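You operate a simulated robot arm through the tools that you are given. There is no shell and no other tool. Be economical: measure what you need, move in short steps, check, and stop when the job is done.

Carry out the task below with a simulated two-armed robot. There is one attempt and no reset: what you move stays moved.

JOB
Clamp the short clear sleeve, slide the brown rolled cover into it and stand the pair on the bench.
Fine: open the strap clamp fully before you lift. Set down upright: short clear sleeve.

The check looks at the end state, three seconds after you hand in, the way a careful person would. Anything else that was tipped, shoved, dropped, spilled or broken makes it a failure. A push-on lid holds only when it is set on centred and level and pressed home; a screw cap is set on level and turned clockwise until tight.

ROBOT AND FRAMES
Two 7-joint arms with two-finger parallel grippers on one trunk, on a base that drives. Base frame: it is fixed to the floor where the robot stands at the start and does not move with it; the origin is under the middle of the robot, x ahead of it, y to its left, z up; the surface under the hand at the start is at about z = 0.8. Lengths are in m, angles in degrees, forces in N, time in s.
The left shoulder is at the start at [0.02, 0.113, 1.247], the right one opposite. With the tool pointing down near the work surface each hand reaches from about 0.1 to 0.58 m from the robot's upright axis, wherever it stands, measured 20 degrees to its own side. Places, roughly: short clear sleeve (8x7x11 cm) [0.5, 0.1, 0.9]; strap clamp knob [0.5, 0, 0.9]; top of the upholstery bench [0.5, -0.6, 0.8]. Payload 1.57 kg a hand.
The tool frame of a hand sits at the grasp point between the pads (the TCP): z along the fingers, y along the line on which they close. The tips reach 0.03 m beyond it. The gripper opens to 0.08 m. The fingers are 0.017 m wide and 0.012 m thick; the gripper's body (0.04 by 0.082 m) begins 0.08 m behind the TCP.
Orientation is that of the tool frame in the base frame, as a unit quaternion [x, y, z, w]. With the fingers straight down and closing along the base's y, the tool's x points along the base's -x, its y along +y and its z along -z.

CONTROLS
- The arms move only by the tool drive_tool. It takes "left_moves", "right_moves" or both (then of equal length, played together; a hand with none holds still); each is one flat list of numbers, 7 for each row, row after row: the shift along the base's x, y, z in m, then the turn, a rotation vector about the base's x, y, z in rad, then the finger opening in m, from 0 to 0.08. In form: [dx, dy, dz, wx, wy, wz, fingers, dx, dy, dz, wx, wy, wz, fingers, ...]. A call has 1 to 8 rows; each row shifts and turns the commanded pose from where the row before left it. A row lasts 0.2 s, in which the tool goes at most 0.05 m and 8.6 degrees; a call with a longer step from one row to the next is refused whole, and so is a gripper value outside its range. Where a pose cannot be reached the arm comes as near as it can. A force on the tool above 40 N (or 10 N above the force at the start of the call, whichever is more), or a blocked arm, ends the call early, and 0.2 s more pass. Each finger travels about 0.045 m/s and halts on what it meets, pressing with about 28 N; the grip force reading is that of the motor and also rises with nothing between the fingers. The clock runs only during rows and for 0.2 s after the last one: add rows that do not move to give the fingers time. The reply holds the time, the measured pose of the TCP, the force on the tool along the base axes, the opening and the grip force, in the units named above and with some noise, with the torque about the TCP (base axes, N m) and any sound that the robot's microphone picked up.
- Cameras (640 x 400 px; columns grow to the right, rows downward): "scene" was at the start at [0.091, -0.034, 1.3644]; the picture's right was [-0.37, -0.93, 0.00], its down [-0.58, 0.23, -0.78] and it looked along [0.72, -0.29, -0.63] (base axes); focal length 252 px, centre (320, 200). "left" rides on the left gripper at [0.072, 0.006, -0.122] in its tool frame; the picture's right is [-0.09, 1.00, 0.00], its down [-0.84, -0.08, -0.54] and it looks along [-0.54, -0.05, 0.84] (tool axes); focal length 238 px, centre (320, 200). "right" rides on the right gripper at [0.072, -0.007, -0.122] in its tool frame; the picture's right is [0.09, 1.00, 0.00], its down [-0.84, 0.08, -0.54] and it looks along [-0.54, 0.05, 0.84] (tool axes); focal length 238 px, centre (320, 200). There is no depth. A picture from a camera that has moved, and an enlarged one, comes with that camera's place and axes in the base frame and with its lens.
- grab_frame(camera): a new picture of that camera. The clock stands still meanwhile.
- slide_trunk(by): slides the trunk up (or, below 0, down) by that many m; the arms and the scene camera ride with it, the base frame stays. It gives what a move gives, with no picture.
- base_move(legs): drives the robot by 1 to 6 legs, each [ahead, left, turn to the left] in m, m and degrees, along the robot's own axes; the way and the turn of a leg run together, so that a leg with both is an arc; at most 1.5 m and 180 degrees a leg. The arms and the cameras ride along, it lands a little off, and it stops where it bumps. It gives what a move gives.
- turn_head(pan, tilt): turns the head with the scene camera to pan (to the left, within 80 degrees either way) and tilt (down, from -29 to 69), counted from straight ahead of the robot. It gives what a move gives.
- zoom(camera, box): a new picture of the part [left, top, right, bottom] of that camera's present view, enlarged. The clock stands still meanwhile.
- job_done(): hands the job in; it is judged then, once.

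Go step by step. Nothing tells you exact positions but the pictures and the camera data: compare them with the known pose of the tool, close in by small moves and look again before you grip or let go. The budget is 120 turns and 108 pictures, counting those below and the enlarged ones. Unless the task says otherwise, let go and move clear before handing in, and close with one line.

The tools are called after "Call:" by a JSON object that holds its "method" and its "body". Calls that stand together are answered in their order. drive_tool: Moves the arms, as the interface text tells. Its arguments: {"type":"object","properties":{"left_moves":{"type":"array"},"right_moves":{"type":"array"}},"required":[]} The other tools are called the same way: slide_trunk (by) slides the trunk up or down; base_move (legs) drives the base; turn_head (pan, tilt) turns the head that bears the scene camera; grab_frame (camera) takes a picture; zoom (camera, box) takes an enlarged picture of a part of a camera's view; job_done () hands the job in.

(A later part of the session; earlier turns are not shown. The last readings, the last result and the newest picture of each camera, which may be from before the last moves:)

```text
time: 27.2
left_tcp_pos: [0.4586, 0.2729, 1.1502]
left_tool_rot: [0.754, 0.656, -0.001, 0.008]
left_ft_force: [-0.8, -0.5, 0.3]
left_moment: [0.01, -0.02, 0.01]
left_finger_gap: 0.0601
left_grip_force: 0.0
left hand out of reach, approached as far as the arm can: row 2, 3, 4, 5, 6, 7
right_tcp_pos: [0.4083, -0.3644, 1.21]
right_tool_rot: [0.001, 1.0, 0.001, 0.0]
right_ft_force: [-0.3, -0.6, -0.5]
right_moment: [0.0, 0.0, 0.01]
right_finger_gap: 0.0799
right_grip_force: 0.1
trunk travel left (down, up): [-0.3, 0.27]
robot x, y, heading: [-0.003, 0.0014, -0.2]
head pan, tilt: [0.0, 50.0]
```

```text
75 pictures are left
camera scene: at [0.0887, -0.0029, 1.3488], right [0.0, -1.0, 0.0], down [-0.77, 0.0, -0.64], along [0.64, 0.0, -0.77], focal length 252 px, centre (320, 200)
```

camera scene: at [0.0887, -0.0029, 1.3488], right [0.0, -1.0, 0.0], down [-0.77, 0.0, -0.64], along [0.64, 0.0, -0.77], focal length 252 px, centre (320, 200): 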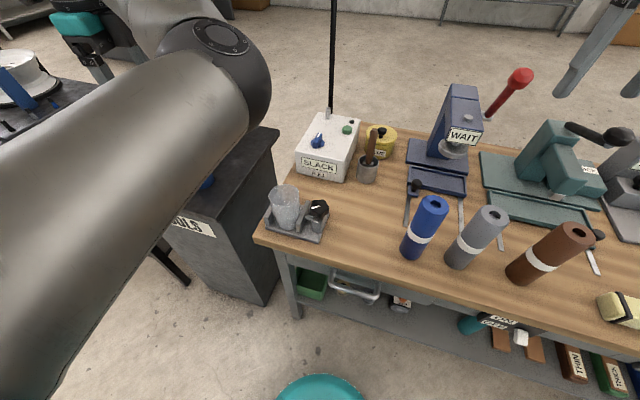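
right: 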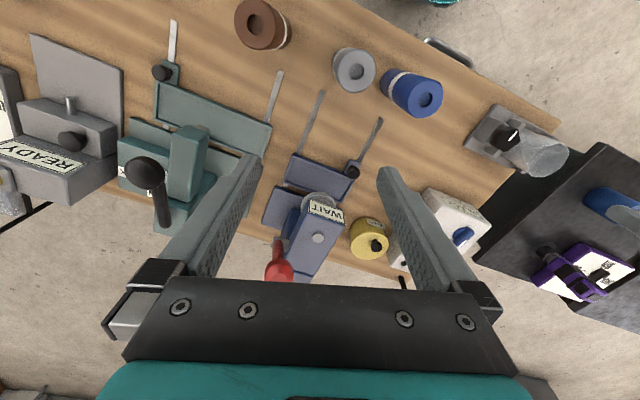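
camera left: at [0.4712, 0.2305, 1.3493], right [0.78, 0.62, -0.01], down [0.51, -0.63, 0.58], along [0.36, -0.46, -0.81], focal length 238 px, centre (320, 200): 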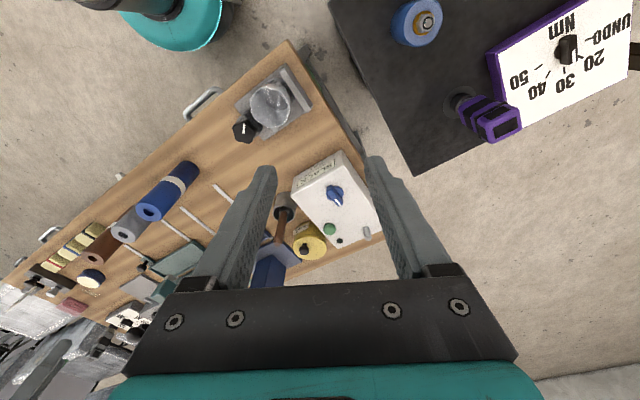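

I'll look at the left arm itself to understand its posture.

Call:
{"method": "turn_head", "body": {"pan": 60, "tilt": 10}}

Call:
{"method": "grab_frame", "body": {"camera": "scene"}}

Call:
{"method": "turn_head", "body": {"pan": -60, "tilt": 10}}

Call:
{"method": "grab_frame", "body": {"camera": "scene"}}

```text
time: 28.5
left_tcp_pos: [0.4586, 0.2724, 1.1502]
left_tool_rot: [0.755, 0.656, -0.001, 0.009]
left_ft_force: [-0.1, 0.5, -0.3]
left_moment: [0.0, -0.02, 0.03]
left_finger_gap: 0.0598
left_grip_force: 0.0
right_tcp_pos: [0.4088, -0.3656, 1.2095]
right_tool_rot: [0.0, 1.0, 0.0, 0.0]
right_ft_force: [-0.2, -0.1, 0.3]
right_moment: [-0.02, 0.0, -0.01]
right_finger_gap: 0.08
right_grip_force: 0.1
trunk travel left (down, up): [-0.3, 0.27]
robot x, y, heading: [0.0011, -0.0039, -0.2]
head pan, tilt: [60.0, 10.0]
```

```text
74 pictures are left
camera scene: at [0.0583, 0.0779, 1.4107], right [0.86, -0.5, 0.0], down [-0.09, -0.15, -0.98], along [0.49, 0.85, -0.17], focal length 252 px, centre (320, 200)
```

scene: 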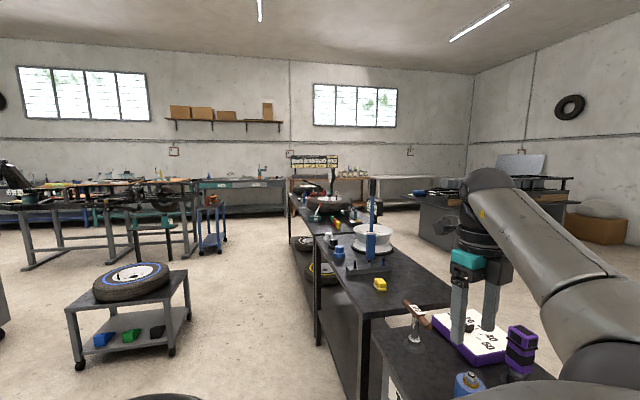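

```text
time: 30.5
left_tcp_pos: [0.4565, 0.2722, 1.1508]
left_tool_rot: [0.755, 0.655, 0.0, 0.009]
left_ft_force: [0.2, 0.5, 0.1]
left_moment: [0.01, 0.02, 0.01]
left_finger_gap: 0.0601
left_grip_force: 0.0
right_tcp_pos: [0.41, -0.3662, 1.2093]
right_tool_rot: [0.001, 1.0, 0.0, 0.001]
right_ft_force: [-0.1, 0.4, -0.2]
right_moment: [0.01, 0.01, 0.02]
right_finger_gap: 0.0802
right_grip_force: 0.1
trunk travel left (down, up): [-0.3, 0.27]
robot x, y, heading: [0.0006, -0.0011, 0.2]
head pan, tilt: [-60.0, 10.0]
```

```text
73 pictures are left
camera scene: at [0.0579, -0.0831, 1.4107], right [-0.87, -0.5, 0.0], down [-0.09, 0.15, -0.98], along [0.49, -0.85, -0.17], focal length 252 px, centre (320, 200)
```

scene: 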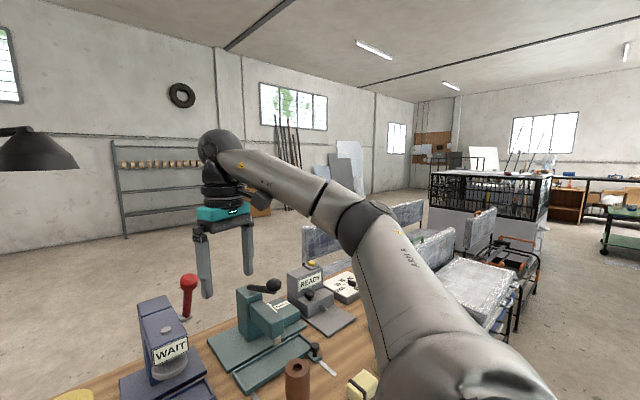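

The elbow sits on the inside. I'll extend the hand into free space and keep winding it negative, mirroring what flipped it.

Call:
{"method": "drive_tool", "body": {"left_moves": [0.03, 0.0, -0.01, 0, 0, 0, 0.06, 0.03, 0.0, -0.01, 0, 0, 0, 0.06, 0.03, 0, -0.01, 0, 0, -0.15, 0.06, 0, 0, -0.01, 0, 0, -0.15, 0.06, 0, 0, 0, 0, 0, -0.15, 0.06, 0, 0, 0, 0, 0, -0.15, 0.06, 0, 0, 0, 0, 0, -0.15, 0.06, 0, 0, 0, 0, 0, -0.15, 0.06]}}

Call:
{"method": "turn_head", "body": {"pan": 45, "tilt": 30}}

Call:
{"method": "grab_frame", "body": {"camera": "scene"}}

```text
time: 32.3
left_tcp_pos: [0.5511, 0.2746, 1.1104]
left_tool_rot: [0.965, 0.262, -0.005, 0.007]
left_ft_force: [-0.3, -0.7, -0.6]
left_moment: [-0.01, -0.02, 0.04]
left_finger_gap: 0.06
left_grip_force: 0.1
left hand out of reach, approached as far as the arm can: row 8
right_tcp_pos: [0.4084, -0.3656, 1.2092]
right_tool_rot: [0.0, 1.0, 0.0, 0.0]
right_ft_force: [-0.3, -0.3, 0.1]
right_moment: [-0.02, 0.0, 0.01]
right_finger_gap: 0.0801
right_grip_force: 0.0
trunk travel left (down, up): [-0.3, 0.27]
robot x, y, heading: [0.0005, -0.0015, -0.0]
head pan, tilt: [-60.0, 10.0]
```

```text
time: 34.1
left_tcp_pos: [0.5511, 0.2725, 1.1109]
left_tool_rot: [0.965, 0.263, -0.005, 0.008]
left_ft_force: [0.1, 1.4, -0.2]
left_moment: [-0.02, 0.01, -0.01]
left_finger_gap: 0.06
left_grip_force: 0.0
right_tcp_pos: [0.4089, -0.3657, 1.2113]
right_tool_rot: [0.001, 1.0, 0.0, 0.001]
right_ft_force: [0.5, -0.7, -0.4]
right_moment: [0.01, -0.02, 0.0]
right_finger_gap: 0.0798
right_grip_force: 0.0
trunk travel left (down, up): [-0.3, 0.27]
robot x, y, heading: [-0.0031, -0.0046, 0.2]
head pan, tilt: [45.0, 30.0]
```

```text
72 pictures are left
camera scene: at [0.0757, 0.0613, 1.3784], right [0.71, -0.71, 0.0], down [-0.35, -0.35, -0.87], along [0.61, 0.61, -0.5], focal length 252 px, centre (320, 200)
```

scene: 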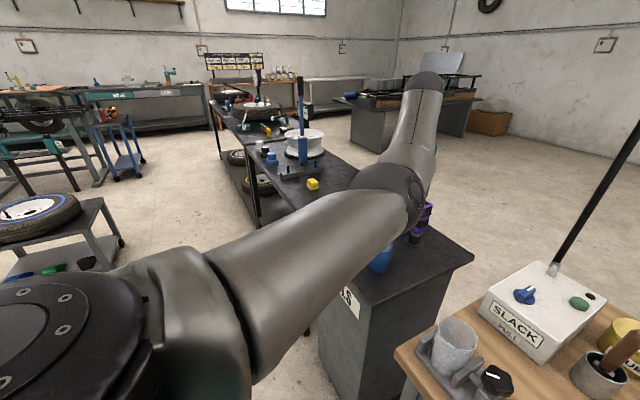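

Call:
{"method": "drive_tool", "body": {"left_moves": [-0.02, -0.03, 0.0, 0, 0, 0, 0.06, -0.02, -0.03, 0.0, 0, 0, 0, 0.06, -0.02, -0.03, 0, 0, 0, 0, 0.06, -0.02, -0.03, 0, 0, 0, 0, 0.06, -0.01, -0.03, 0, 0, 0, 0.0, 0.06, -0.01, -0.03, 0, 0, 0, 0, 0.06, 0, -0.03, 0, 0, 0, 0, 0.06, 0, 0, 0, 0, 0, 0, 0.06]}}

Call:
{"method": "grab_frame", "body": {"camera": "scene"}}

```text
time: 35.9
left_tcp_pos: [0.5462, 0.0691, 1.1018]
left_tool_rot: [0.965, 0.263, -0.005, 0.007]
left_ft_force: [-0.1, 0.1, -0.2]
left_moment: [0.0, 0.0, 0.02]
left_finger_gap: 0.0601
left_grip_force: 0.1
left hand out of reach, approached as far as the arm can: row 1, 2, 3, 4, 5, 6
right_tcp_pos: [0.4082, -0.3653, 1.2113]
right_tool_rot: [0.001, 1.0, -0.001, 0.0]
right_ft_force: [-0.3, 0.2, 0.6]
right_moment: [0.0, 0.01, -0.01]
right_finger_gap: 0.0802
right_grip_force: 0.1
trunk travel left (down, up): [-0.3, 0.27]
robot x, y, heading: [0.0001, -0.0007, -0.2]
head pan, tilt: [45.0, 30.0]
```

```text
71 pictures are left
camera scene: at [0.0756, 0.0616, 1.3784], right [0.71, -0.71, 0.0], down [-0.35, -0.35, -0.87], along [0.61, 0.61, -0.5], focal length 252 px, centre (320, 200)
```

scene: 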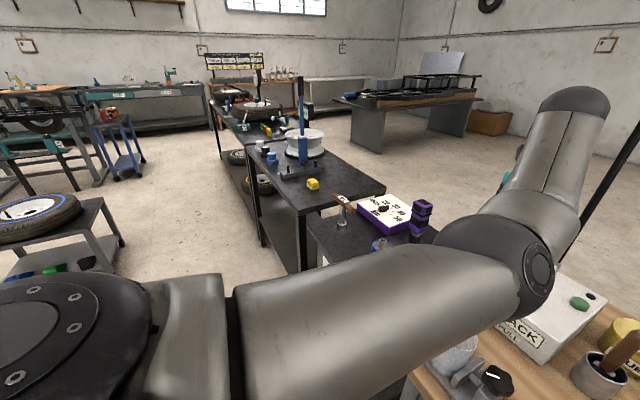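

The elbow now hangs almost directly below the arm line. A bit more extension and winding should carry it past the bottom to the outer side.

Call:
{"method": "drive_tool", "body": {"left_moves": [0.02, 0.03, 0.0, 0, 0, 0, 0.06, 0.03, 0.03, 0.0, 0, 0, 0, 0.06, 0.03, 0.03, 0, 0, 0, -0.15, 0.06, 0.03, 0.03, 0, 0, 0, -0.15, 0.06, 0, 0.03, 0, 0, 0, -0.15, 0.06, 0, 0, 0, 0, 0, -0.15, 0.06, 0, 0, 0, 0, 0, -0.15, 0.06, 0, 0, 0, 0, 0, -0.15, 0.06]}}

Call:
{"method": "grab_frame", "body": {"camera": "scene"}}

```text
time: 37.7
left_tcp_pos: [0.5624, 0.2079, 1.1076]
left_tool_rot: [0.994, -0.104, 0.027, 0.023]
left_ft_force: [-0.4, 3.2, -6.6]
left_moment: [-0.24, -0.06, -0.01]
left_finger_gap: 0.0601
left_grip_force: 0.1
left hand out of reach, approached as far as the arm can: row 2, 3, 4, 5, 7, 8
right_tcp_pos: [0.4092, -0.3637, 1.2105]
right_tool_rot: [0.001, 1.0, -0.001, 0.001]
right_ft_force: [-0.6, 0.1, 0.1]
right_moment: [-0.03, 0.0, -0.01]
right_finger_gap: 0.0799
right_grip_force: 0.1
trunk travel left (down, up): [-0.3, 0.27]
robot x, y, heading: [0.0007, 0.0017, -0.0]
head pan, tilt: [45.0, 30.0]
```

```text
70 pictures are left
camera scene: at [0.0754, 0.063, 1.3782], right [0.71, -0.71, 0.0], down [-0.35, -0.35, -0.87], along [0.61, 0.61, -0.5], focal length 252 px, centre (320, 200)
```

scene: 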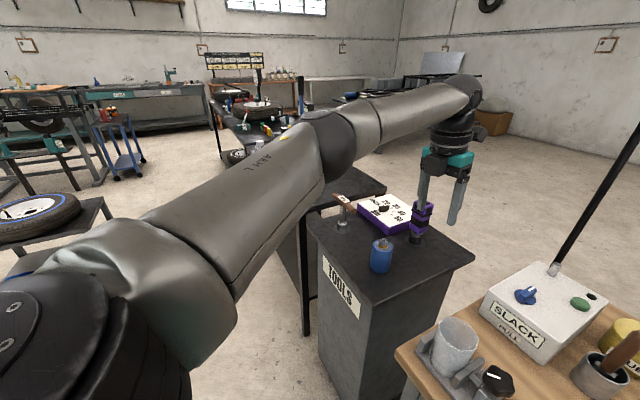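

The elbow is now back on the outer side. I'll unwind the hand's turn while returning toward the clamp.

Call:
{"method": "drive_tool", "body": {"left_moves": [-0.01, 0, 0.01, 0, 0, 0.145, 0.06, -0.01, 0, 0.01, 0, 0, 0.145, 0.06, -0.01, 0, 0.01, 0, 0, 0.145, 0.06, -0.01, 0, 0.01, 0, 0, 0.145, 0.06, -0.01, 0, 0, 0, 0, 0.145, 0.06, -0.01, 0, 0, 0, 0, 0.145, 0.06, -0.01, 0, 0, 0, 0, 0.145, 0.06, -0.01, 0, 0, 0, 0, 0.145, 0.06]}}

Call:
{"method": "drive_tool", "body": {"left_moves": [0, 0, 0, 0, 0, 0.145, 0.06, 0, 0, 0, 0, 0, 0.145, 0.06, 0, 0, 0, 0, 0, 0.145, 0.06, 0, 0, 0, 0, 0, 0.145, 0.06, 0, 0, 0, 0, 0, 0.145, 0.06, 0, 0, 0, 0, 0, 0.145, 0.06, 0, 0, 0, 0, 0, 0.145, 0.06, 0, 0, 0, 0, 0, 0.145, 0.06]}}

Call:
{"method": "grab_frame", "body": {"camera": "scene"}}

```text
time: 39.5
left_tcp_pos: [0.4797, 0.2113, 1.1429]
left_tool_rot: [0.888, 0.459, 0.021, -0.004]
left_ft_force: [-0.1, 0.0, -0.2]
left_moment: [-0.02, 0.02, -0.02]
left_finger_gap: 0.0596
left_grip_force: 0.1
right_tcp_pos: [0.4096, -0.3663, 1.2105]
right_tool_rot: [0.001, 1.0, 0.0, 0.001]
right_ft_force: [-0.7, 0.1, 0.1]
right_moment: [0.02, 0.02, -0.02]
right_finger_gap: 0.0801
right_grip_force: 0.0
trunk travel left (down, up): [-0.3, 0.27]
robot x, y, heading: [0.0014, -0.0026, -0.1]
head pan, tilt: [45.0, 30.0]
```

```text
time: 41.3
left_tcp_pos: [0.4805, 0.2126, 1.1422]
left_tool_rot: [0.49, 0.871, 0.015, -0.015]
left_ft_force: [0.7, -0.9, 0.3]
left_moment: [0.01, 0.01, 0.01]
left_finger_gap: 0.0601
left_grip_force: 0.2
right_tcp_pos: [0.4085, -0.3657, 1.2103]
right_tool_rot: [0.001, 1.0, 0.0, 0.0]
right_ft_force: [-0.6, -0.7, -0.3]
right_moment: [-0.01, 0.0, 0.03]
right_finger_gap: 0.0799
right_grip_force: 0.0
trunk travel left (down, up): [-0.3, 0.27]
robot x, y, heading: [-0.0012, -0.0024, -0.2]
head pan, tilt: [45.0, 30.0]
```

```text
69 pictures are left
camera scene: at [0.0756, 0.0613, 1.3784], right [0.71, -0.71, 0.0], down [-0.35, -0.35, -0.87], along [0.61, 0.61, -0.5], focal length 252 px, centre (320, 200)
```

scene: 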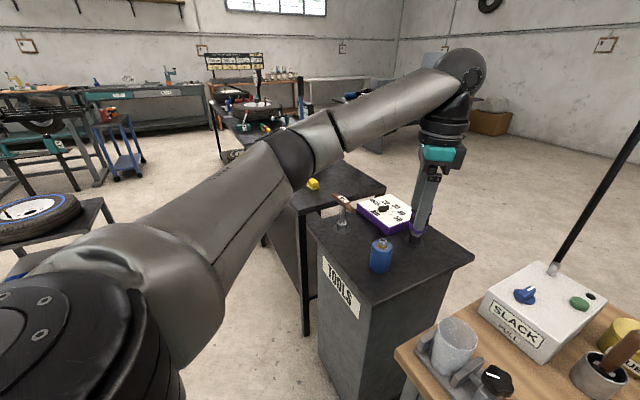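

Good posture now. I'll level the tool, come over the knob and unwind to about +40°.

Call:
{"method": "drive_tool", "body": {"left_moves": [-0.003, -0.03, 0, -0.0204, -0.0057, 0.12, 0.06, -0.003, -0.03, 0, -0.0204, -0.0057, 0.12, 0.06, -0.003, -0.03, -0.01, 0, 0, 0.145, 0.06, -0.003, -0.03, -0.01, 0, 0, 0.145, 0.06, -0.003, -0.03, -0.02, 0, 0, 0.145, 0.06, -0.003, -0.03, -0.02, 0, 0, 0.145, 0.06, -0.003, -0.03, -0.02, 0, 0, 0.145, 0.06, -0.003, -0.002, -0.02, 0, 0, 0.145, 0.06]}}

Call:
{"method": "turn_head", "body": {"pan": 0, "tilt": 50}}

Call:
{"method": "grab_frame", "body": {"camera": "scene"}}

Call:
{"method": "grab_frame", "body": {"camera": "left"}}

```text
time: 43.1
left_tcp_pos: [0.4558, -0.0001, 1.044]
left_tool_rot: [-0.043, 0.999, -0.002, -0.001]
left_ft_force: [-0.5, -1.0, -0.5]
left_moment: [-0.03, -0.01, 0.0]
left_finger_gap: 0.0601
left_grip_force: 0.0
right_tcp_pos: [0.4089, -0.3651, 1.21]
right_tool_rot: [0.001, 1.0, 0.0, 0.0]
right_ft_force: [-0.3, -0.8, 0.1]
right_moment: [0.01, -0.01, -0.01]
right_finger_gap: 0.0801
right_grip_force: 0.0
trunk travel left (down, up): [-0.3, 0.27]
robot x, y, heading: [-0.0007, 0.0011, 0.0]
head pan, tilt: [45.0, 30.0]
```

```text
time: 44.2
left_tcp_pos: [0.4559, -0.0008, 1.0451]
left_tool_rot: [-0.04, 0.999, -0.002, 0.0]
left_ft_force: [-0.6, -0.6, 0.9]
left_moment: [-0.01, 0.0, 0.0]
left_finger_gap: 0.0598
left_grip_force: 0.2
right_tcp_pos: [0.4086, -0.3658, 1.2102]
right_tool_rot: [0.001, 1.0, 0.0, 0.0]
right_ft_force: [-0.1, 0.0, -0.5]
right_moment: [0.0, -0.01, 0.03]
right_finger_gap: 0.0799
right_grip_force: 0.1
trunk travel left (down, up): [-0.3, 0.27]
robot x, y, heading: [0.0017, 0.0034, 0.1]
head pan, tilt: [0.0, 50.0]
```

```text
68 pictures are left
camera scene: at [0.0885, -0.0026, 1.3489], right [0.0, -1.0, 0.0], down [-0.77, 0.0, -0.64], along [0.64, 0.0, -0.77], focal length 252 px, centre (320, 200)
```

scene: 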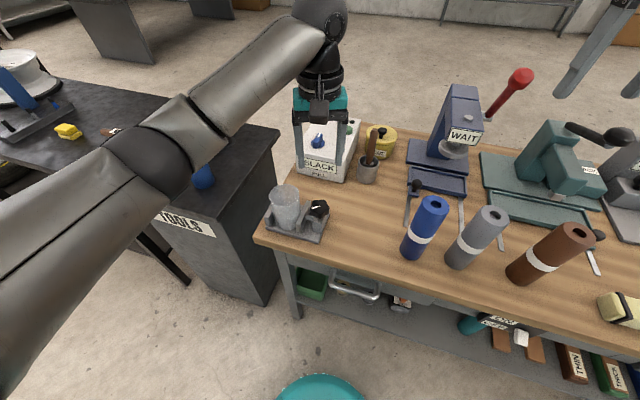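

```text
67 pictures are left
camera left: at [0.3831, 0.0008, 1.167], right [0.01, 1.0, 0.0], down [0.84, -0.01, 0.54], along [0.54, -0.01, -0.84], focal length 238 px, centre (320, 200)
```

left: 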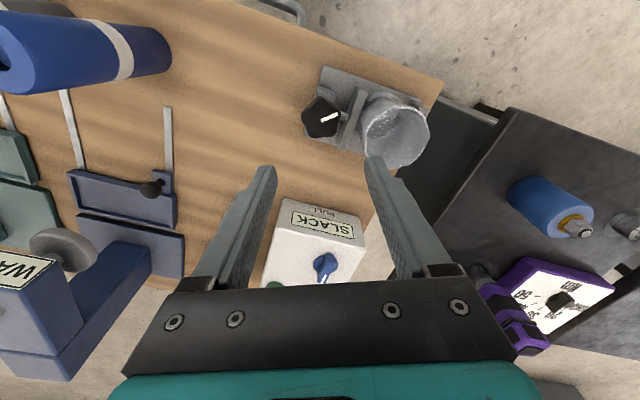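

The posture is as it was at the start, and the sleeve now sits at about [0.458, 0.078], still between the jaws. I'll turn to about +50° and grip the knob again.

Call:
{"method": "drive_tool", "body": {"left_moves": [0, 0, -0.02, 0, 0, 0.14, 0.056, 0, 0, -0.02, 0, 0, 0.14, 0.056, 0, 0, -0.02, 0, 0, 0.14, 0.056, 0, 0, -0.02, 0, 0, 0.14, 0.056, 0, 0, -0.02, 0, 0, 0.14, 0.056, 0, 0, -0.01, 0, 0, 0.1, 0.056]}}

Call:
{"method": "zoom", "body": {"camera": "left", "box": [220, 60, 420, 300]}}

Call:
{"method": "zoom", "body": {"camera": "scene", "box": [255, 150, 365, 250]}}

```text
time: 45.6
left_tcp_pos: [0.4557, 0.0004, 0.9331]
left_tool_rot: [-0.428, 0.904, -0.002, 0.0]
left_ft_force: [-0.6, -0.5, -0.4]
left_moment: [-0.02, -0.02, -0.01]
left_finger_gap: 0.056
left_grip_force: 0.1
right_tcp_pos: [0.4098, -0.3657, 1.2093]
right_tool_rot: [0.001, 1.0, 0.0, -0.001]
right_ft_force: [-0.8, 0.5, -0.5]
right_moment: [-0.02, 0.0, 0.0]
right_finger_gap: 0.0801
right_grip_force: 0.1
trunk travel left (down, up): [-0.3, 0.27]
robot x, y, heading: [0.0001, -0.002, -0.1]
head pan, tilt: [0.0, 50.0]
```

```text
1.67 times, centred on (320, 180) of left
camera zoom: at [0.4047, -0.0498, 1.0564], right [-0.71, 0.7, 0.0], down [0.59, 0.6, 0.54], along [0.38, 0.38, -0.84], focal length 397 px, centre (320, 233)
```

zoom: 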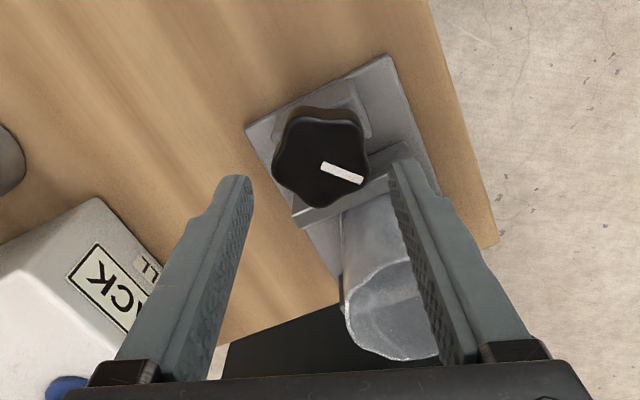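

```text
4.00 times, centred on (310, 200) of scene
camera zoom: at [0.0885, -0.0027, 1.3489], right [0.0, -1.0, 0.0], down [-0.77, 0.0, -0.64], along [0.64, 0.0, -0.77], focal length 1006 px, centre (360, 200)
```

zoom: 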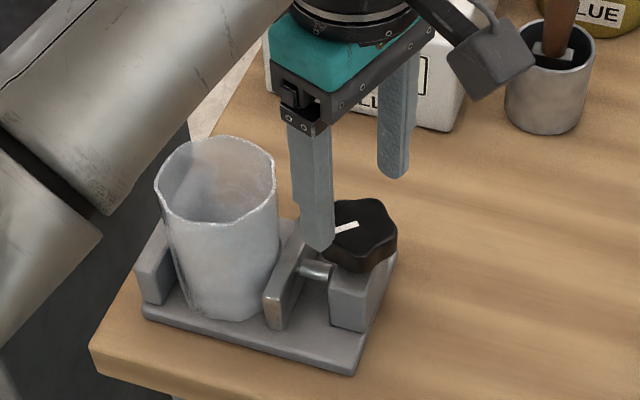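

Call:
{"method": "drive_tool", "body": {"left_moves": [-0.001, 0, -0.015, 0, 0, 0, 0.056, 0, 0, -0.015, 0, 0, 0, 0.056, 0, 0, -0.016, 0, 0, 0, 0.056, 0, 0, 0, 0, 0, 0, 0.03, 0, 0, 0, 0, 0, 0, 0.03, 0, 0, 0, 0, 0, -0.14, 0.03, 0, 0, 0, 0, 0, -0.14, 0.03]}}

Call:
{"method": "zoom", "body": {"camera": "scene", "box": [255, 150, 365, 250]}}

```text
time: 47.2
left_tcp_pos: [0.4557, 0.001, 0.8871]
left_tool_rot: [-0.295, 0.955, -0.002, -0.001]
left_ft_force: [-0.6, -0.7, -6.0]
left_moment: [-0.23, -0.74, 0.06]
left_finger_gap: 0.0431
left_grip_force: 43.0
right_tcp_pos: [0.4082, -0.3657, 1.2101]
right_tool_rot: [0.001, 1.0, 0.0, 0.0]
right_ft_force: [0.4, -0.2, -0.4]
right_moment: [-0.01, -0.01, 0.01]
right_finger_gap: 0.0797
right_grip_force: 0.1
trunk travel left (down, up): [-0.3, 0.27]
robot x, y, heading: [-0.0045, 0.0007, -0.1]
head pan, tilt: [0.0, 50.0]
```

```text
4.00 times, centred on (310, 200) of scene
camera zoom: at [0.0887, -0.0026, 1.3488], right [0.0, -1.0, 0.0], down [-0.77, 0.0, -0.64], along [0.64, 0.0, -0.77], focal length 1006 px, centre (360, 200)
```

zoom: 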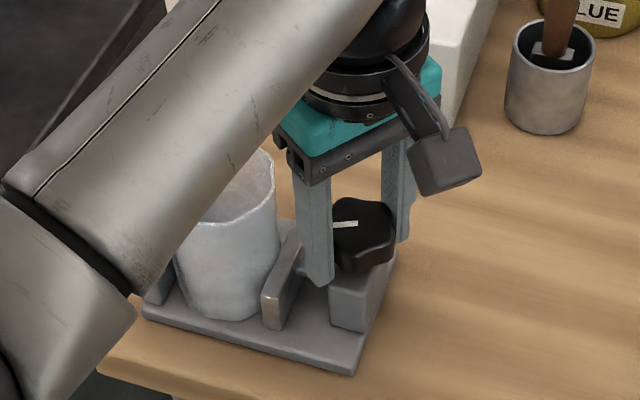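

The knob is turning and the jaw is closing. I'll continue clockwise.

Call:
{"method": "drive_tool", "body": {"left_moves": [0, 0, 0, 0, 0, -0.14, 0.03, 0, 0, 0, 0, 0, -0.14, 0.03, 0, 0, 0, 0, 0, -0.14, 0.03]}}

Call:
{"method": "drive_tool", "body": {"left_moves": [0, 0, 0, 0, 0, -0.14, 0.03, 0, 0, 0, 0, 0, -0.14, 0.03, 0, 0, 0, 0, 0, -0.14, 0.03]}}

Call:
{"method": "zoom", "body": {"camera": "scene", "box": [255, 150, 365, 250]}}

```text
time: 48.0
left_tcp_pos: [0.455, -0.0012, 0.887]
left_tool_rot: [-0.091, 0.996, -0.001, -0.003]
left_ft_force: [-4.2, 0.8, -7.6]
left_moment: [0.18, -0.1, 0.74]
left_finger_gap: 0.0433
left_grip_force: 44.9
right_tcp_pos: [0.4095, -0.3652, 1.2093]
right_tool_rot: [0.001, 1.0, 0.0, 0.0]
right_ft_force: [0.6, 0.1, -0.4]
right_moment: [0.02, -0.01, -0.01]
right_finger_gap: 0.0798
right_grip_force: 0.0
trunk travel left (down, up): [-0.3, 0.27]
robot x, y, heading: [0.0042, -0.0014, -0.1]
head pan, tilt: [0.0, 50.0]
```

```text
time: 48.9
left_tcp_pos: [0.4579, -0.0004, 0.8882]
left_tool_rot: [0.119, 0.993, -0.001, 0.0]
left_ft_force: [1.2, 0.8, -8.1]
left_moment: [-0.07, 0.0, 0.79]
left_finger_gap: 0.0432
left_grip_force: 44.9
right_tcp_pos: [0.4097, -0.3652, 1.2101]
right_tool_rot: [0.001, 1.0, 0.001, 0.0]
right_ft_force: [-0.6, -0.8, -0.3]
right_moment: [-0.01, -0.01, -0.01]
right_finger_gap: 0.0796
right_grip_force: 0.1
trunk travel left (down, up): [-0.3, 0.27]
robot x, y, heading: [0.0022, 0.0059, 0.1]
head pan, tilt: [0.0, 50.0]
```

```text
4.00 times, centred on (310, 200) of scene
camera zoom: at [0.0893, -0.0027, 1.3488], right [0.0, -1.0, 0.0], down [-0.77, 0.0, -0.64], along [0.64, 0.0, -0.77], focal length 1006 px, centre (360, 200)
```

zoom: 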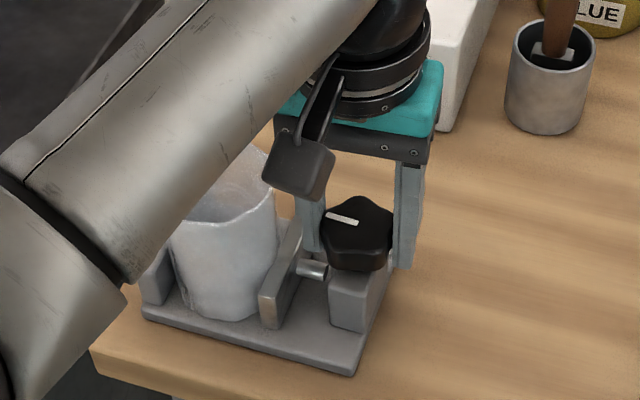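

The torque has plateaued at about 0.75–0.8 N·m and the knob is starting to slip in the fingers, so the sleeve is clamped. I'll release and lift the left hand clear.

Call:
{"method": "drive_tool", "body": {"left_moves": [0, 0, 0, 0, 0, 0, 0.056, 0, 0, 0, 0, 0, 0, 0.056, -0.001, 0, 0.02, 0, 0, 0, 0.056, 0, 0, 0.04, 0, 0, 0, 0.056, 0, 0, 0.045, 0, 0, 0, 0.056, 0, 0.0, 0.045, 0, 0, 0, 0.056, -0.01, 0.045, 0.01, 0, 0, 0, 0.056, -0.01, 0.045, 0.01, 0, 0, 0, 0.056]}}

Call:
{"method": "drive_tool", "body": {"left_moves": [-0.01, 0.045, 0, 0, 0, 0, 0.056, -0.01, 0.045, 0, 0, 0, 0, 0.056, -0.01, 0.045, 0, 0, 0, 0, 0.056, -0.01, 0.045, 0, 0, 0, 0, 0.056, -0.01, 0.04, 0, 0, 0, 0, 0.056]}}

Call:
{"method": "zoom", "body": {"camera": "scene", "box": [255, 150, 365, 250]}}

Call:
{"method": "grab_frame", "body": {"camera": "left"}}

```text
time: 50.6
left_tcp_pos: [0.4354, 0.0898, 1.0595]
left_tool_rot: [0.119, 0.993, -0.002, -0.001]
left_ft_force: [-0.6, -0.6, 0.2]
left_moment: [-0.03, 0.03, 0.01]
left_finger_gap: 0.056
left_grip_force: 0.1
right_tcp_pos: [0.4086, -0.364, 1.211]
right_tool_rot: [0.001, 1.0, 0.0, 0.0]
right_ft_force: [0.2, 0.3, -0.4]
right_moment: [-0.03, -0.01, 0.0]
right_finger_gap: 0.0799
right_grip_force: 0.1
trunk travel left (down, up): [-0.3, 0.27]
robot x, y, heading: [-0.0028, 0.0037, -0.4]
head pan, tilt: [0.0, 50.0]
```

```text
time: 51.9
left_tcp_pos: [0.3851, 0.3105, 1.0571]
left_tool_rot: [0.119, 0.993, -0.001, 0.0]
left_ft_force: [-0.3, 0.6, -0.2]
left_moment: [0.01, 0.02, 0.02]
left_finger_gap: 0.0561
left_grip_force: 0.1
right_tcp_pos: [0.4087, -0.3656, 1.2113]
right_tool_rot: [0.001, 1.0, 0.0, 0.0]
right_ft_force: [-0.1, -0.5, 0.7]
right_moment: [-0.04, -0.01, 0.02]
right_finger_gap: 0.0798
right_grip_force: 0.1
trunk travel left (down, up): [-0.3, 0.27]
robot x, y, heading: [-0.0015, 0.0018, 0.3]
head pan, tilt: [0.0, 50.0]
```

```text
4.00 times, centred on (310, 200) of scene
camera zoom: at [0.0881, -0.0021, 1.3489], right [0.0, -1.0, 0.0], down [-0.77, 0.0, -0.64], along [0.64, 0.0, -0.77], focal length 1006 px, centre (360, 200)
```

zoom: 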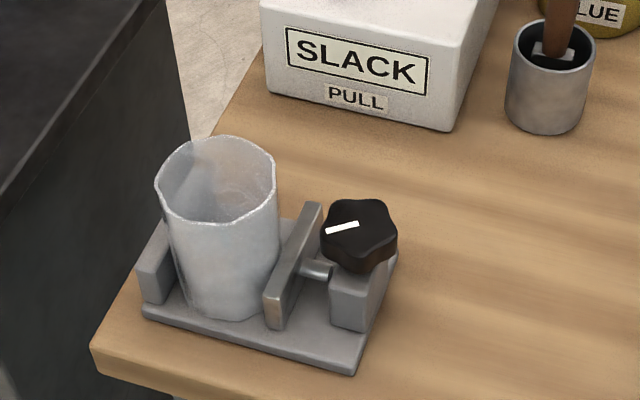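

```text
61 pictures are left
camera left: at [0.3162, 0.3349, 1.1801], right [0.33, 0.95, 0.0], down [0.8, -0.27, 0.54], along [0.51, -0.18, -0.84], focal length 238 px, centre (320, 200)
```

left: 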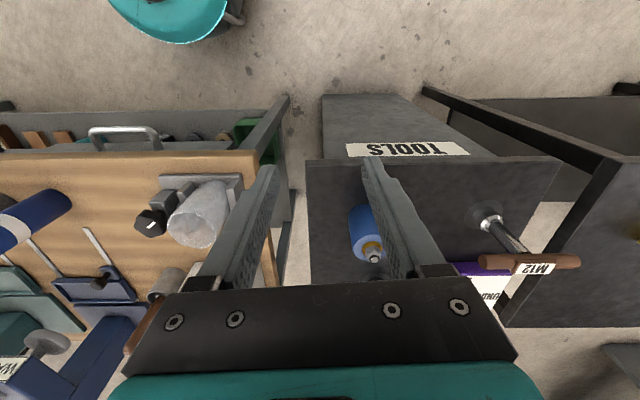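

The mark and jaw are at the same tight stop as before, so the sleeve is clamped. I'll move the right hand over the brown roll at about [0.323, -0.452] and look.

Call:
{"method": "drive_tool", "body": {"right_moves": [-0.017, -0.017, -0.03, 0, 0, 0, 0.08, -0.017, -0.017, -0.03, 0, 0, 0, 0.08, -0.017, -0.017, -0.03, 0, 0, 0, 0.08, -0.017, -0.017, -0.03, 0, 0, 0, 0.08, -0.018, -0.018, -0.03, 0, 0, 0, 0.08, 0, 0, 0, 0, 0, 0, 0.08]}}

Call:
{"method": "grab_frame", "body": {"camera": "right"}}

Call:
{"method": "turn_head", "body": {"pan": -35, "tilt": 45}}

Call:
{"method": "grab_frame", "body": {"camera": "scene"}}

```text
time: 53.2
left_tcp_pos: [0.3851, 0.3096, 1.0583]
left_tool_rot: [0.119, 0.993, -0.002, -0.001]
left_ft_force: [-0.2, 0.2, 0.0]
left_moment: [0.04, 0.01, 0.01]
left_finger_gap: 0.0559
left_grip_force: 0.0
right_tcp_pos: [0.3217, -0.4511, 1.0614]
right_tool_rot: [0.0, 1.0, 0.0, 0.001]
right_ft_force: [0.4, 0.4, 0.4]
right_moment: [0.0, -0.02, 0.0]
right_finger_gap: 0.0799
right_grip_force: 0.1
trunk travel left (down, up): [-0.3, 0.27]
robot x, y, heading: [-0.0012, -0.0019, -0.1]
head pan, tilt: [0.0, 50.0]
```

```text
60 pictures are left
camera right: at [0.2504, -0.4566, 1.1829], right [-0.09, 1.0, 0.0], down [0.84, 0.08, 0.54], along [0.54, 0.05, -0.84], focal length 238 px, centre (320, 200)
```

right: 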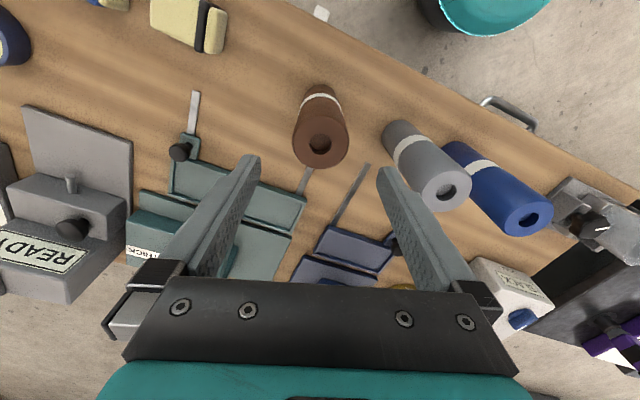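

```text
time: 54.3
left_tcp_pos: [0.3862, 0.3097, 1.0579]
left_tool_rot: [0.118, 0.993, -0.002, -0.001]
left_ft_force: [0.0, -0.1, -0.9]
left_moment: [0.0, 0.0, -0.01]
left_finger_gap: 0.0561
left_grip_force: 0.0
right_tcp_pos: [0.3222, -0.4495, 1.0614]
right_tool_rot: [0.001, 1.0, 0.0, 0.0]
right_ft_force: [-0.4, -1.0, -0.7]
right_moment: [0.02, -0.04, 0.02]
right_finger_gap: 0.0801
right_grip_force: 0.0
trunk travel left (down, up): [-0.3, 0.27]
robot x, y, heading: [-0.0022, -0.0005, -0.1]
head pan, tilt: [-35.0, 45.0]
```

```text
59 pictures are left
camera scene: at [0.0781, -0.0492, 1.3558], right [-0.57, -0.82, 0.0], down [-0.58, 0.41, -0.71], along [0.58, -0.41, -0.71], focal length 252 px, centre (320, 200)
```

scene: 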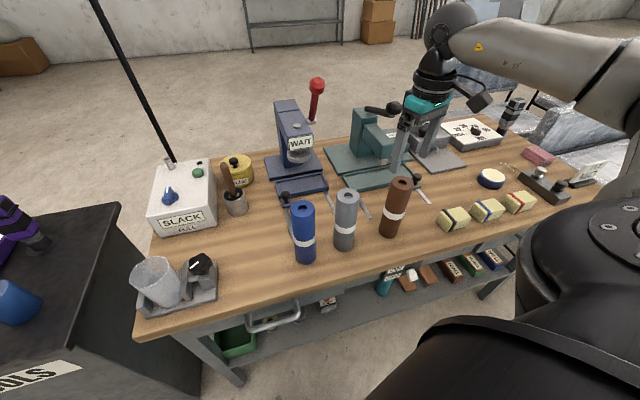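

The brown roll's top centre is confirmed at [0.323, -0.449, 0.97]. I'll descend so the pads hold its top 5 cm and grip.

Call:
{"method": "drive_tool", "body": {"right_moves": [0.001, 0.0005, -0.04, 0, 0, 0, 0.08, 0, 0, -0.04, 0, 0, 0, 0.08, 0, 0, -0.03, 0, 0, 0, 0.08, 0, 0, 0, 0, 0, 0, 0.08, 0, 0, 0, 0, 0, 0, 0.04, 0, 0, 0, 0, 0, 0, 0.04, 0, 0, 0, 0, 0, 0, 0.04]}}

Call:
{"method": "zoom", "body": {"camera": "scene", "box": [330, 120, 470, 250]}}

Call:
{"method": "grab_frame", "body": {"camera": "right"}}

```text
time: 55.9
left_tcp_pos: [0.3857, 0.3093, 1.0578]
left_tool_rot: [0.118, 0.993, -0.002, -0.001]
left_ft_force: [-0.2, 0.1, -0.2]
left_moment: [-0.02, 0.01, 0.0]
left_finger_gap: 0.056
left_grip_force: 0.1
right_tcp_pos: [0.3193, -0.4495, 0.9511]
right_tool_rot: [0.001, 1.0, 0.0, 0.001]
right_ft_force: [-0.2, 1.0, 0.4]
right_moment: [0.04, -0.06, 0.0]
right_finger_gap: 0.0513
right_grip_force: 24.5
trunk travel left (down, up): [-0.3, 0.27]
robot x, y, heading: [0.001, 0.0006, 0.1]
head pan, tilt: [-35.0, 45.0]
```

```text
3.08 times, centred on (400, 185) of scene
camera zoom: at [0.0781, -0.0493, 1.3557], right [-0.58, -0.82, 0.0], down [-0.58, 0.41, -0.71], along [0.58, -0.41, -0.71], focal length 774 px, centre (74, 246)
```

zoom: 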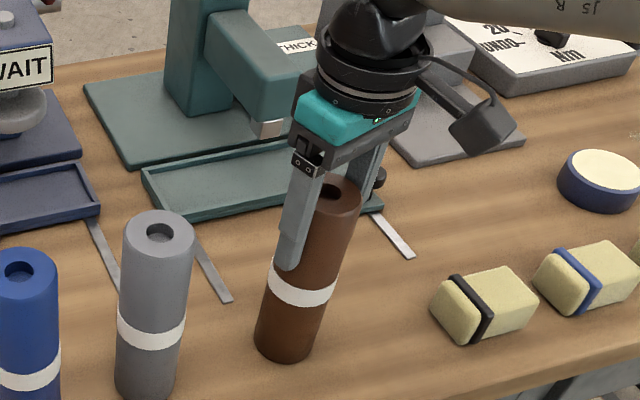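

```text
57 pictures are left
camera right: at [0.249, -0.4567, 1.0734], right [-0.09, 1.0, 0.0], down [0.84, 0.08, 0.54], along [0.54, 0.05, -0.84], focal length 238 px, centre (320, 200)
```

right: 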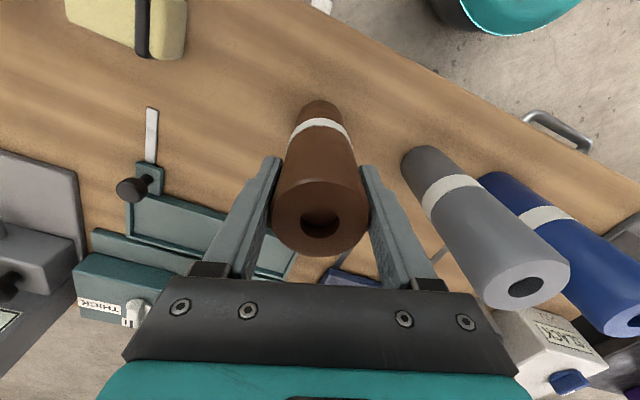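

Gripped firmly (gap 51 mm). I'll lift it straight up 0.2 m and check the grip.

Call:
{"method": "drive_tool", "body": {"right_moves": [0, 0, 0.02, 0, 0, 0, 0.04, 0, 0, 0.03, 0, 0, 0, 0.04, 0, 0, 0.035, 0, 0, 0, 0.04, 0, 0, 0.04, 0, 0, 0, 0.04, 0, 0, 0.04, 0, 0, 0, 0.04, 0, 0, 0.04, 0, 0, 0, 0.04]}}

Call:
{"method": "grab_frame", "body": {"camera": "scene"}}

```text
time: 57.3
left_tcp_pos: [0.3855, 0.3099, 1.0581]
left_tool_rot: [0.118, 0.993, -0.002, -0.001]
left_ft_force: [1.2, -0.8, -0.3]
left_moment: [0.0, 0.07, 0.0]
left_finger_gap: 0.0564
left_grip_force: 0.1
right_tcp_pos: [0.3203, -0.4506, 1.1561]
right_tool_rot: [0.001, 1.0, 0.0, -0.002]
right_ft_force: [0.4, -0.5, 1.6]
right_moment: [0.02, -0.02, -0.01]
right_finger_gap: 0.051
right_grip_force: 28.5
trunk travel left (down, up): [-0.3, 0.27]
robot x, y, heading: [-0.0018, -0.0029, -0.1]
head pan, tilt: [-35.0, 45.0]
```

```text
56 pictures are left
camera scene: at [0.0785, -0.0497, 1.3558], right [-0.58, -0.82, 0.0], down [-0.58, 0.41, -0.71], along [0.58, -0.41, -0.71], focal length 252 px, centre (320, 200)
```

scene: 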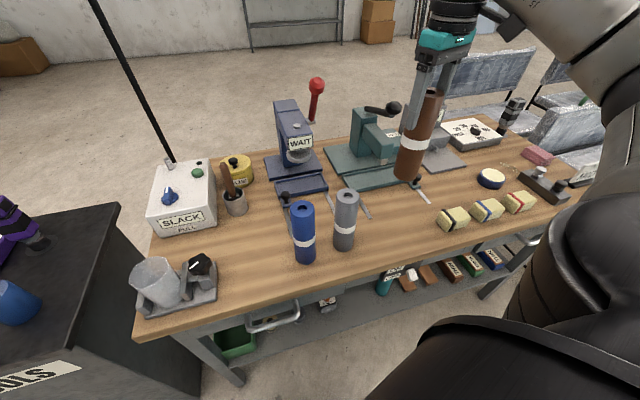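

The roll hangs straight. I'll carry it across to above the sleeve.

Call:
{"method": "drive_tool", "body": {"right_moves": [0.011, 0.044, 0, 0, 0, 0, 0.04, 0.011, 0.044, 0, 0, 0, 0, 0.04, 0.011, 0.044, 0, 0, 0, 0, 0.04, 0.011, 0.044, 0, 0, 0, 0, 0.04, 0.011, 0.044, 0, 0, 0, 0, 0.04, 0.011, 0.044, 0, 0, 0, 0, 0.04, 0.011, 0.044, 0, 0, 0, 0, 0.04, 0.011, 0.044, 0, 0, 0, 0, 0.04]}}

Call:
{"method": "drive_tool", "body": {"right_moves": [0.011, 0.044, 0, 0, 0, 0, 0.04, 0.011, 0.044, 0, 0, 0, 0, 0.04, 0.011, 0.044, 0, 0, 0, 0, 0.04, 0.011, 0.044, 0, 0, 0, 0, 0.04, 0, 0, 0, 0, 0, 0, 0.04, 0, 0, 0, 0, 0, 0, 0.04]}}

Call:
{"method": "turn_head", "body": {"pan": 10, "tilt": 45}}

Call:
{"method": "grab_frame", "body": {"camera": "scene"}}

Call:
{"method": "grab_frame", "body": {"camera": "right"}}

Call:
{"method": "grab_frame", "body": {"camera": "left"}}

```text
time: 59.1
left_tcp_pos: [0.3868, 0.3113, 1.0581]
left_tool_rot: [0.118, 0.993, -0.002, -0.001]
left_ft_force: [-0.6, 0.5, 0.2]
left_moment: [0.0, 0.03, 0.0]
left_finger_gap: 0.056
left_grip_force: 0.0
right_tcp_pos: [0.4119, -0.0967, 1.1556]
right_tool_rot: [0.002, 1.0, 0.0, 0.0]
right_ft_force: [0.5, 0.1, -1.1]
right_moment: [-0.03, -0.01, 0.01]
right_finger_gap: 0.0512
right_grip_force: 27.7
trunk travel left (down, up): [-0.3, 0.27]
robot x, y, heading: [0.0007, -0.0008, -0.1]
head pan, tilt: [-35.0, 45.0]
```

```text
time: 60.5
left_tcp_pos: [0.3856, 0.3113, 1.0574]
left_tool_rot: [0.118, 0.993, -0.002, -0.001]
left_ft_force: [-0.2, -0.5, 0.1]
left_moment: [-0.05, 0.01, 0.0]
left_finger_gap: 0.0559
left_grip_force: 0.0
right_tcp_pos: [0.4564, 0.076, 1.1528]
right_tool_rot: [0.001, 1.0, 0.0, 0.0]
right_ft_force: [0.6, -0.1, -1.7]
right_moment: [0.01, -0.01, 0.01]
right_finger_gap: 0.0511
right_grip_force: 27.9
trunk travel left (down, up): [-0.3, 0.27]
robot x, y, heading: [-0.0003, -0.0042, -0.2]
head pan, tilt: [-35.0, 45.0]
```

```text
time: 61.6
left_tcp_pos: [0.3859, 0.3094, 1.0576]
left_tool_rot: [0.118, 0.993, -0.002, -0.001]
left_ft_force: [-0.1, 0.6, 0.1]
left_moment: [0.01, -0.02, -0.02]
left_finger_gap: 0.056
left_grip_force: 0.1
right_tcp_pos: [0.4569, 0.0745, 1.1524]
right_tool_rot: [0.001, 1.0, 0.0, -0.001]
right_ft_force: [0.4, 0.1, -2.1]
right_moment: [-0.02, -0.02, 0.02]
right_finger_gap: 0.0513
right_grip_force: 28.1
trunk travel left (down, up): [-0.3, 0.27]
robot x, y, heading: [-0.0025, 0.0033, 0.1]
head pan, tilt: [10.0, 45.0]
```

```text
55 pictures are left
camera scene: at [0.0918, 0.0114, 1.3558], right [0.17, -0.99, 0.0], down [-0.7, -0.12, -0.71], along [0.7, 0.12, -0.71], focal length 252 px, centre (320, 200)
```

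scene: 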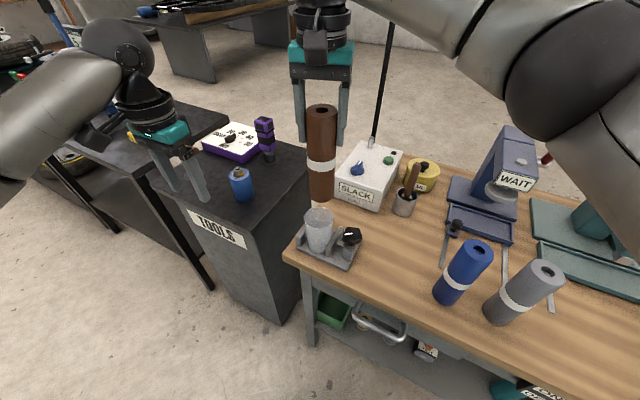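

```text
54 pictures are left
camera right: at [0.383, 0.0686, 1.274], right [-0.09, 1.0, 0.0], down [0.84, 0.08, 0.54], along [0.54, 0.05, -0.84], focal length 238 px, centre (320, 200)
```

right: 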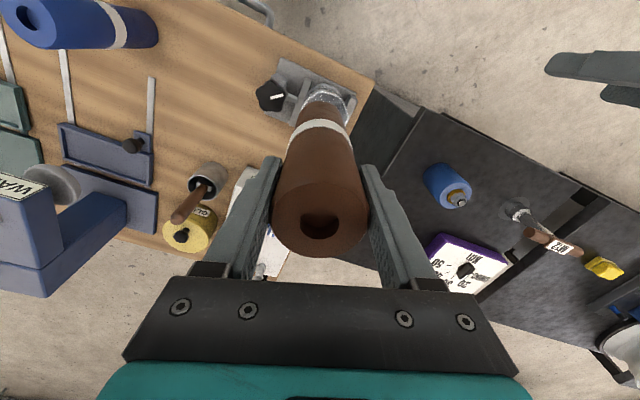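

```text
53 pictures are left
camera left: at [0.3168, 0.334, 1.1801], right [0.32, 0.95, 0.0], down [0.8, -0.27, 0.54], along [0.51, -0.18, -0.84], focal length 238 px, centre (320, 200)
```

left: 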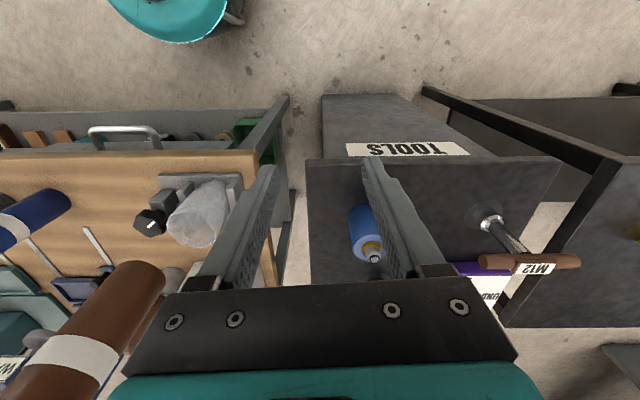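

The roll is above the sleeve. I'll zoom to compare the roll's axis with the sleeve's rim centre.

Call:
{"method": "zoom", "body": {"camera": "scene", "box": [270, 90, 380, 280]}}

Call:
{"method": "zoom", "body": {"camera": "scene", "box": [285, 170, 375, 275]}}

Call:
{"method": "zoom", "body": {"camera": "left", "box": [100, 150, 280, 290]}}

```text
2.11 times, centred on (325, 185) of scene
camera zoom: at [0.0918, 0.0114, 1.3558], right [0.17, -0.99, 0.0], down [-0.7, -0.12, -0.71], along [0.7, 0.12, -0.71], focal length 530 px, centre (310, 232)
```

zoom: 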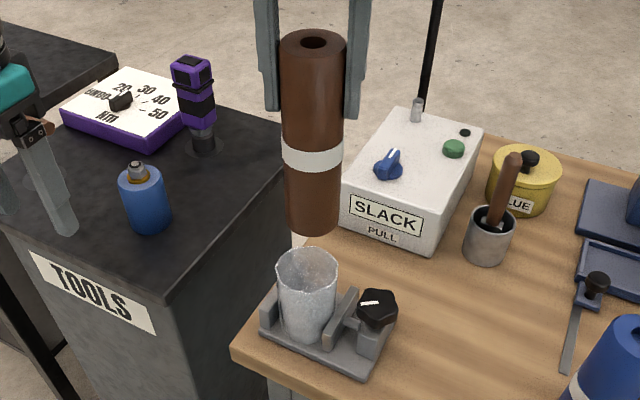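

```text
3.81 times, centred on (330, 222) of scene
camera zoom: at [0.0918, 0.0114, 1.3558], right [0.17, -0.99, 0.0], down [-0.7, -0.12, -0.71], along [0.7, 0.12, -0.71], focal length 958 px, centre (282, 114)
```

zoom: 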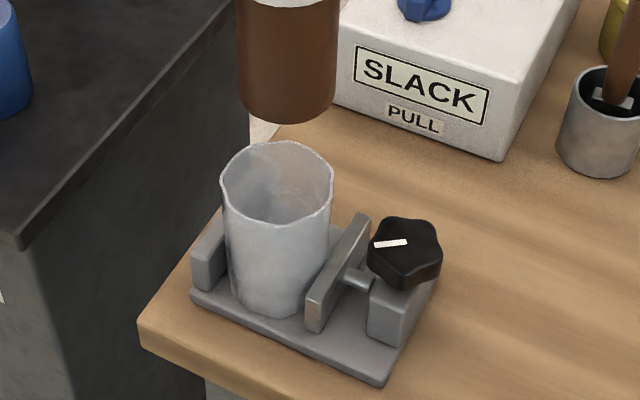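

```text
2.86 times, centred on (190, 220) of left
camera zoom: at [0.3168, 0.334, 1.1801], right [0.32, 0.95, 0.0], down [0.8, -0.27, 0.54], along [0.51, -0.18, -0.84], focal length 681 px, centre (691, 143)
```

zoom: 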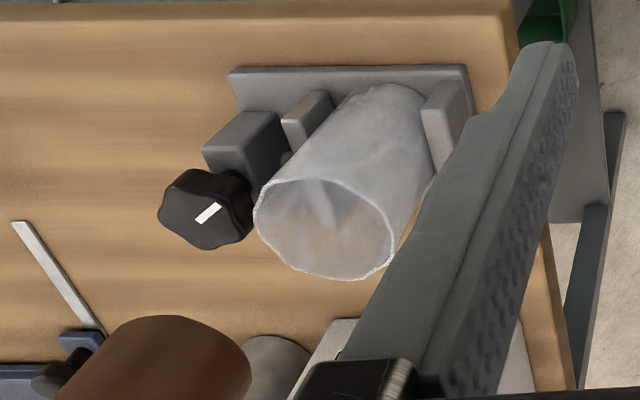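

The sleeve is held by both jaws. The roll needs about +6 mm in x and y, so I'll lower to just above the rim and compare.

Call:
{"method": "drive_tool", "body": {"right_moves": [0.003, 0.003, -0.025, 0, 0, 0, 0.04, 0.003, 0.003, -0.025, 0, 0, 0, 0.04, 0, 0, -0.012, 0, 0, 0, 0.04, 0, 0, 0, 0, 0, 0, 0.04]}}

Call:
{"method": "zoom", "body": {"camera": "scene", "box": [270, 150, 380, 270]}}

Call:
{"method": "zoom", "body": {"camera": "left", "box": [80, 150, 280, 310]}}

```text
time: 62.6
left_tcp_pos: [0.3852, 0.31, 1.0567]
left_tool_rot: [0.118, 0.993, -0.002, -0.001]
left_ft_force: [0.0, -0.2, -0.3]
left_moment: [0.02, 0.01, -0.03]
left_finger_gap: 0.0562
left_grip_force: 0.1
right_tcp_pos: [0.4606, 0.0818, 1.0942]
right_tool_rot: [0.001, 1.0, 0.0, 0.0]
right_ft_force: [0.2, 0.1, -0.8]
right_moment: [0.01, -0.02, 0.04]
right_finger_gap: 0.0513
right_grip_force: 28.3
trunk travel left (down, up): [-0.3, 0.27]
robot x, y, heading: [0.0021, 0.0006, -0.5]
head pan, tilt: [10.0, 45.0]
```

```text
3.33 times, centred on (325, 210) of scene
camera zoom: at [0.0917, 0.0115, 1.3558], right [0.17, -0.99, 0.0], down [-0.7, -0.12, -0.71], along [0.7, 0.12, -0.71], focal length 838 px, centre (303, 167)
```

zoom: 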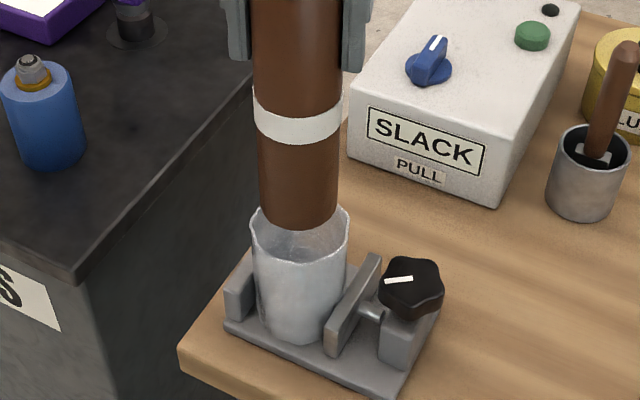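

```text
2.50 times, centred on (180, 230) of left
camera zoom: at [0.3168, 0.3341, 1.1801], right [0.32, 0.95, 0.0], down [0.8, -0.27, 0.54], along [0.51, -0.18, -0.84], focal length 596 px, centre (670, 125)
```

zoom: 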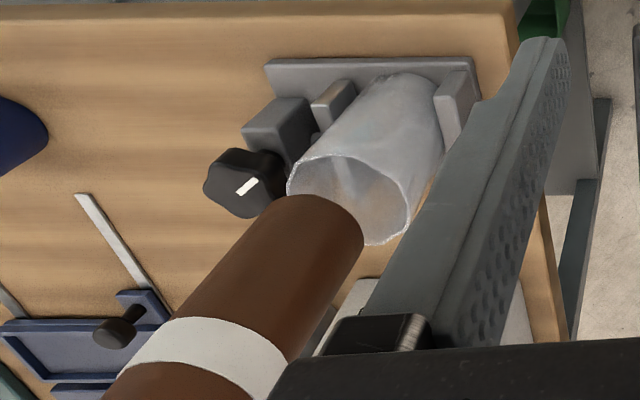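

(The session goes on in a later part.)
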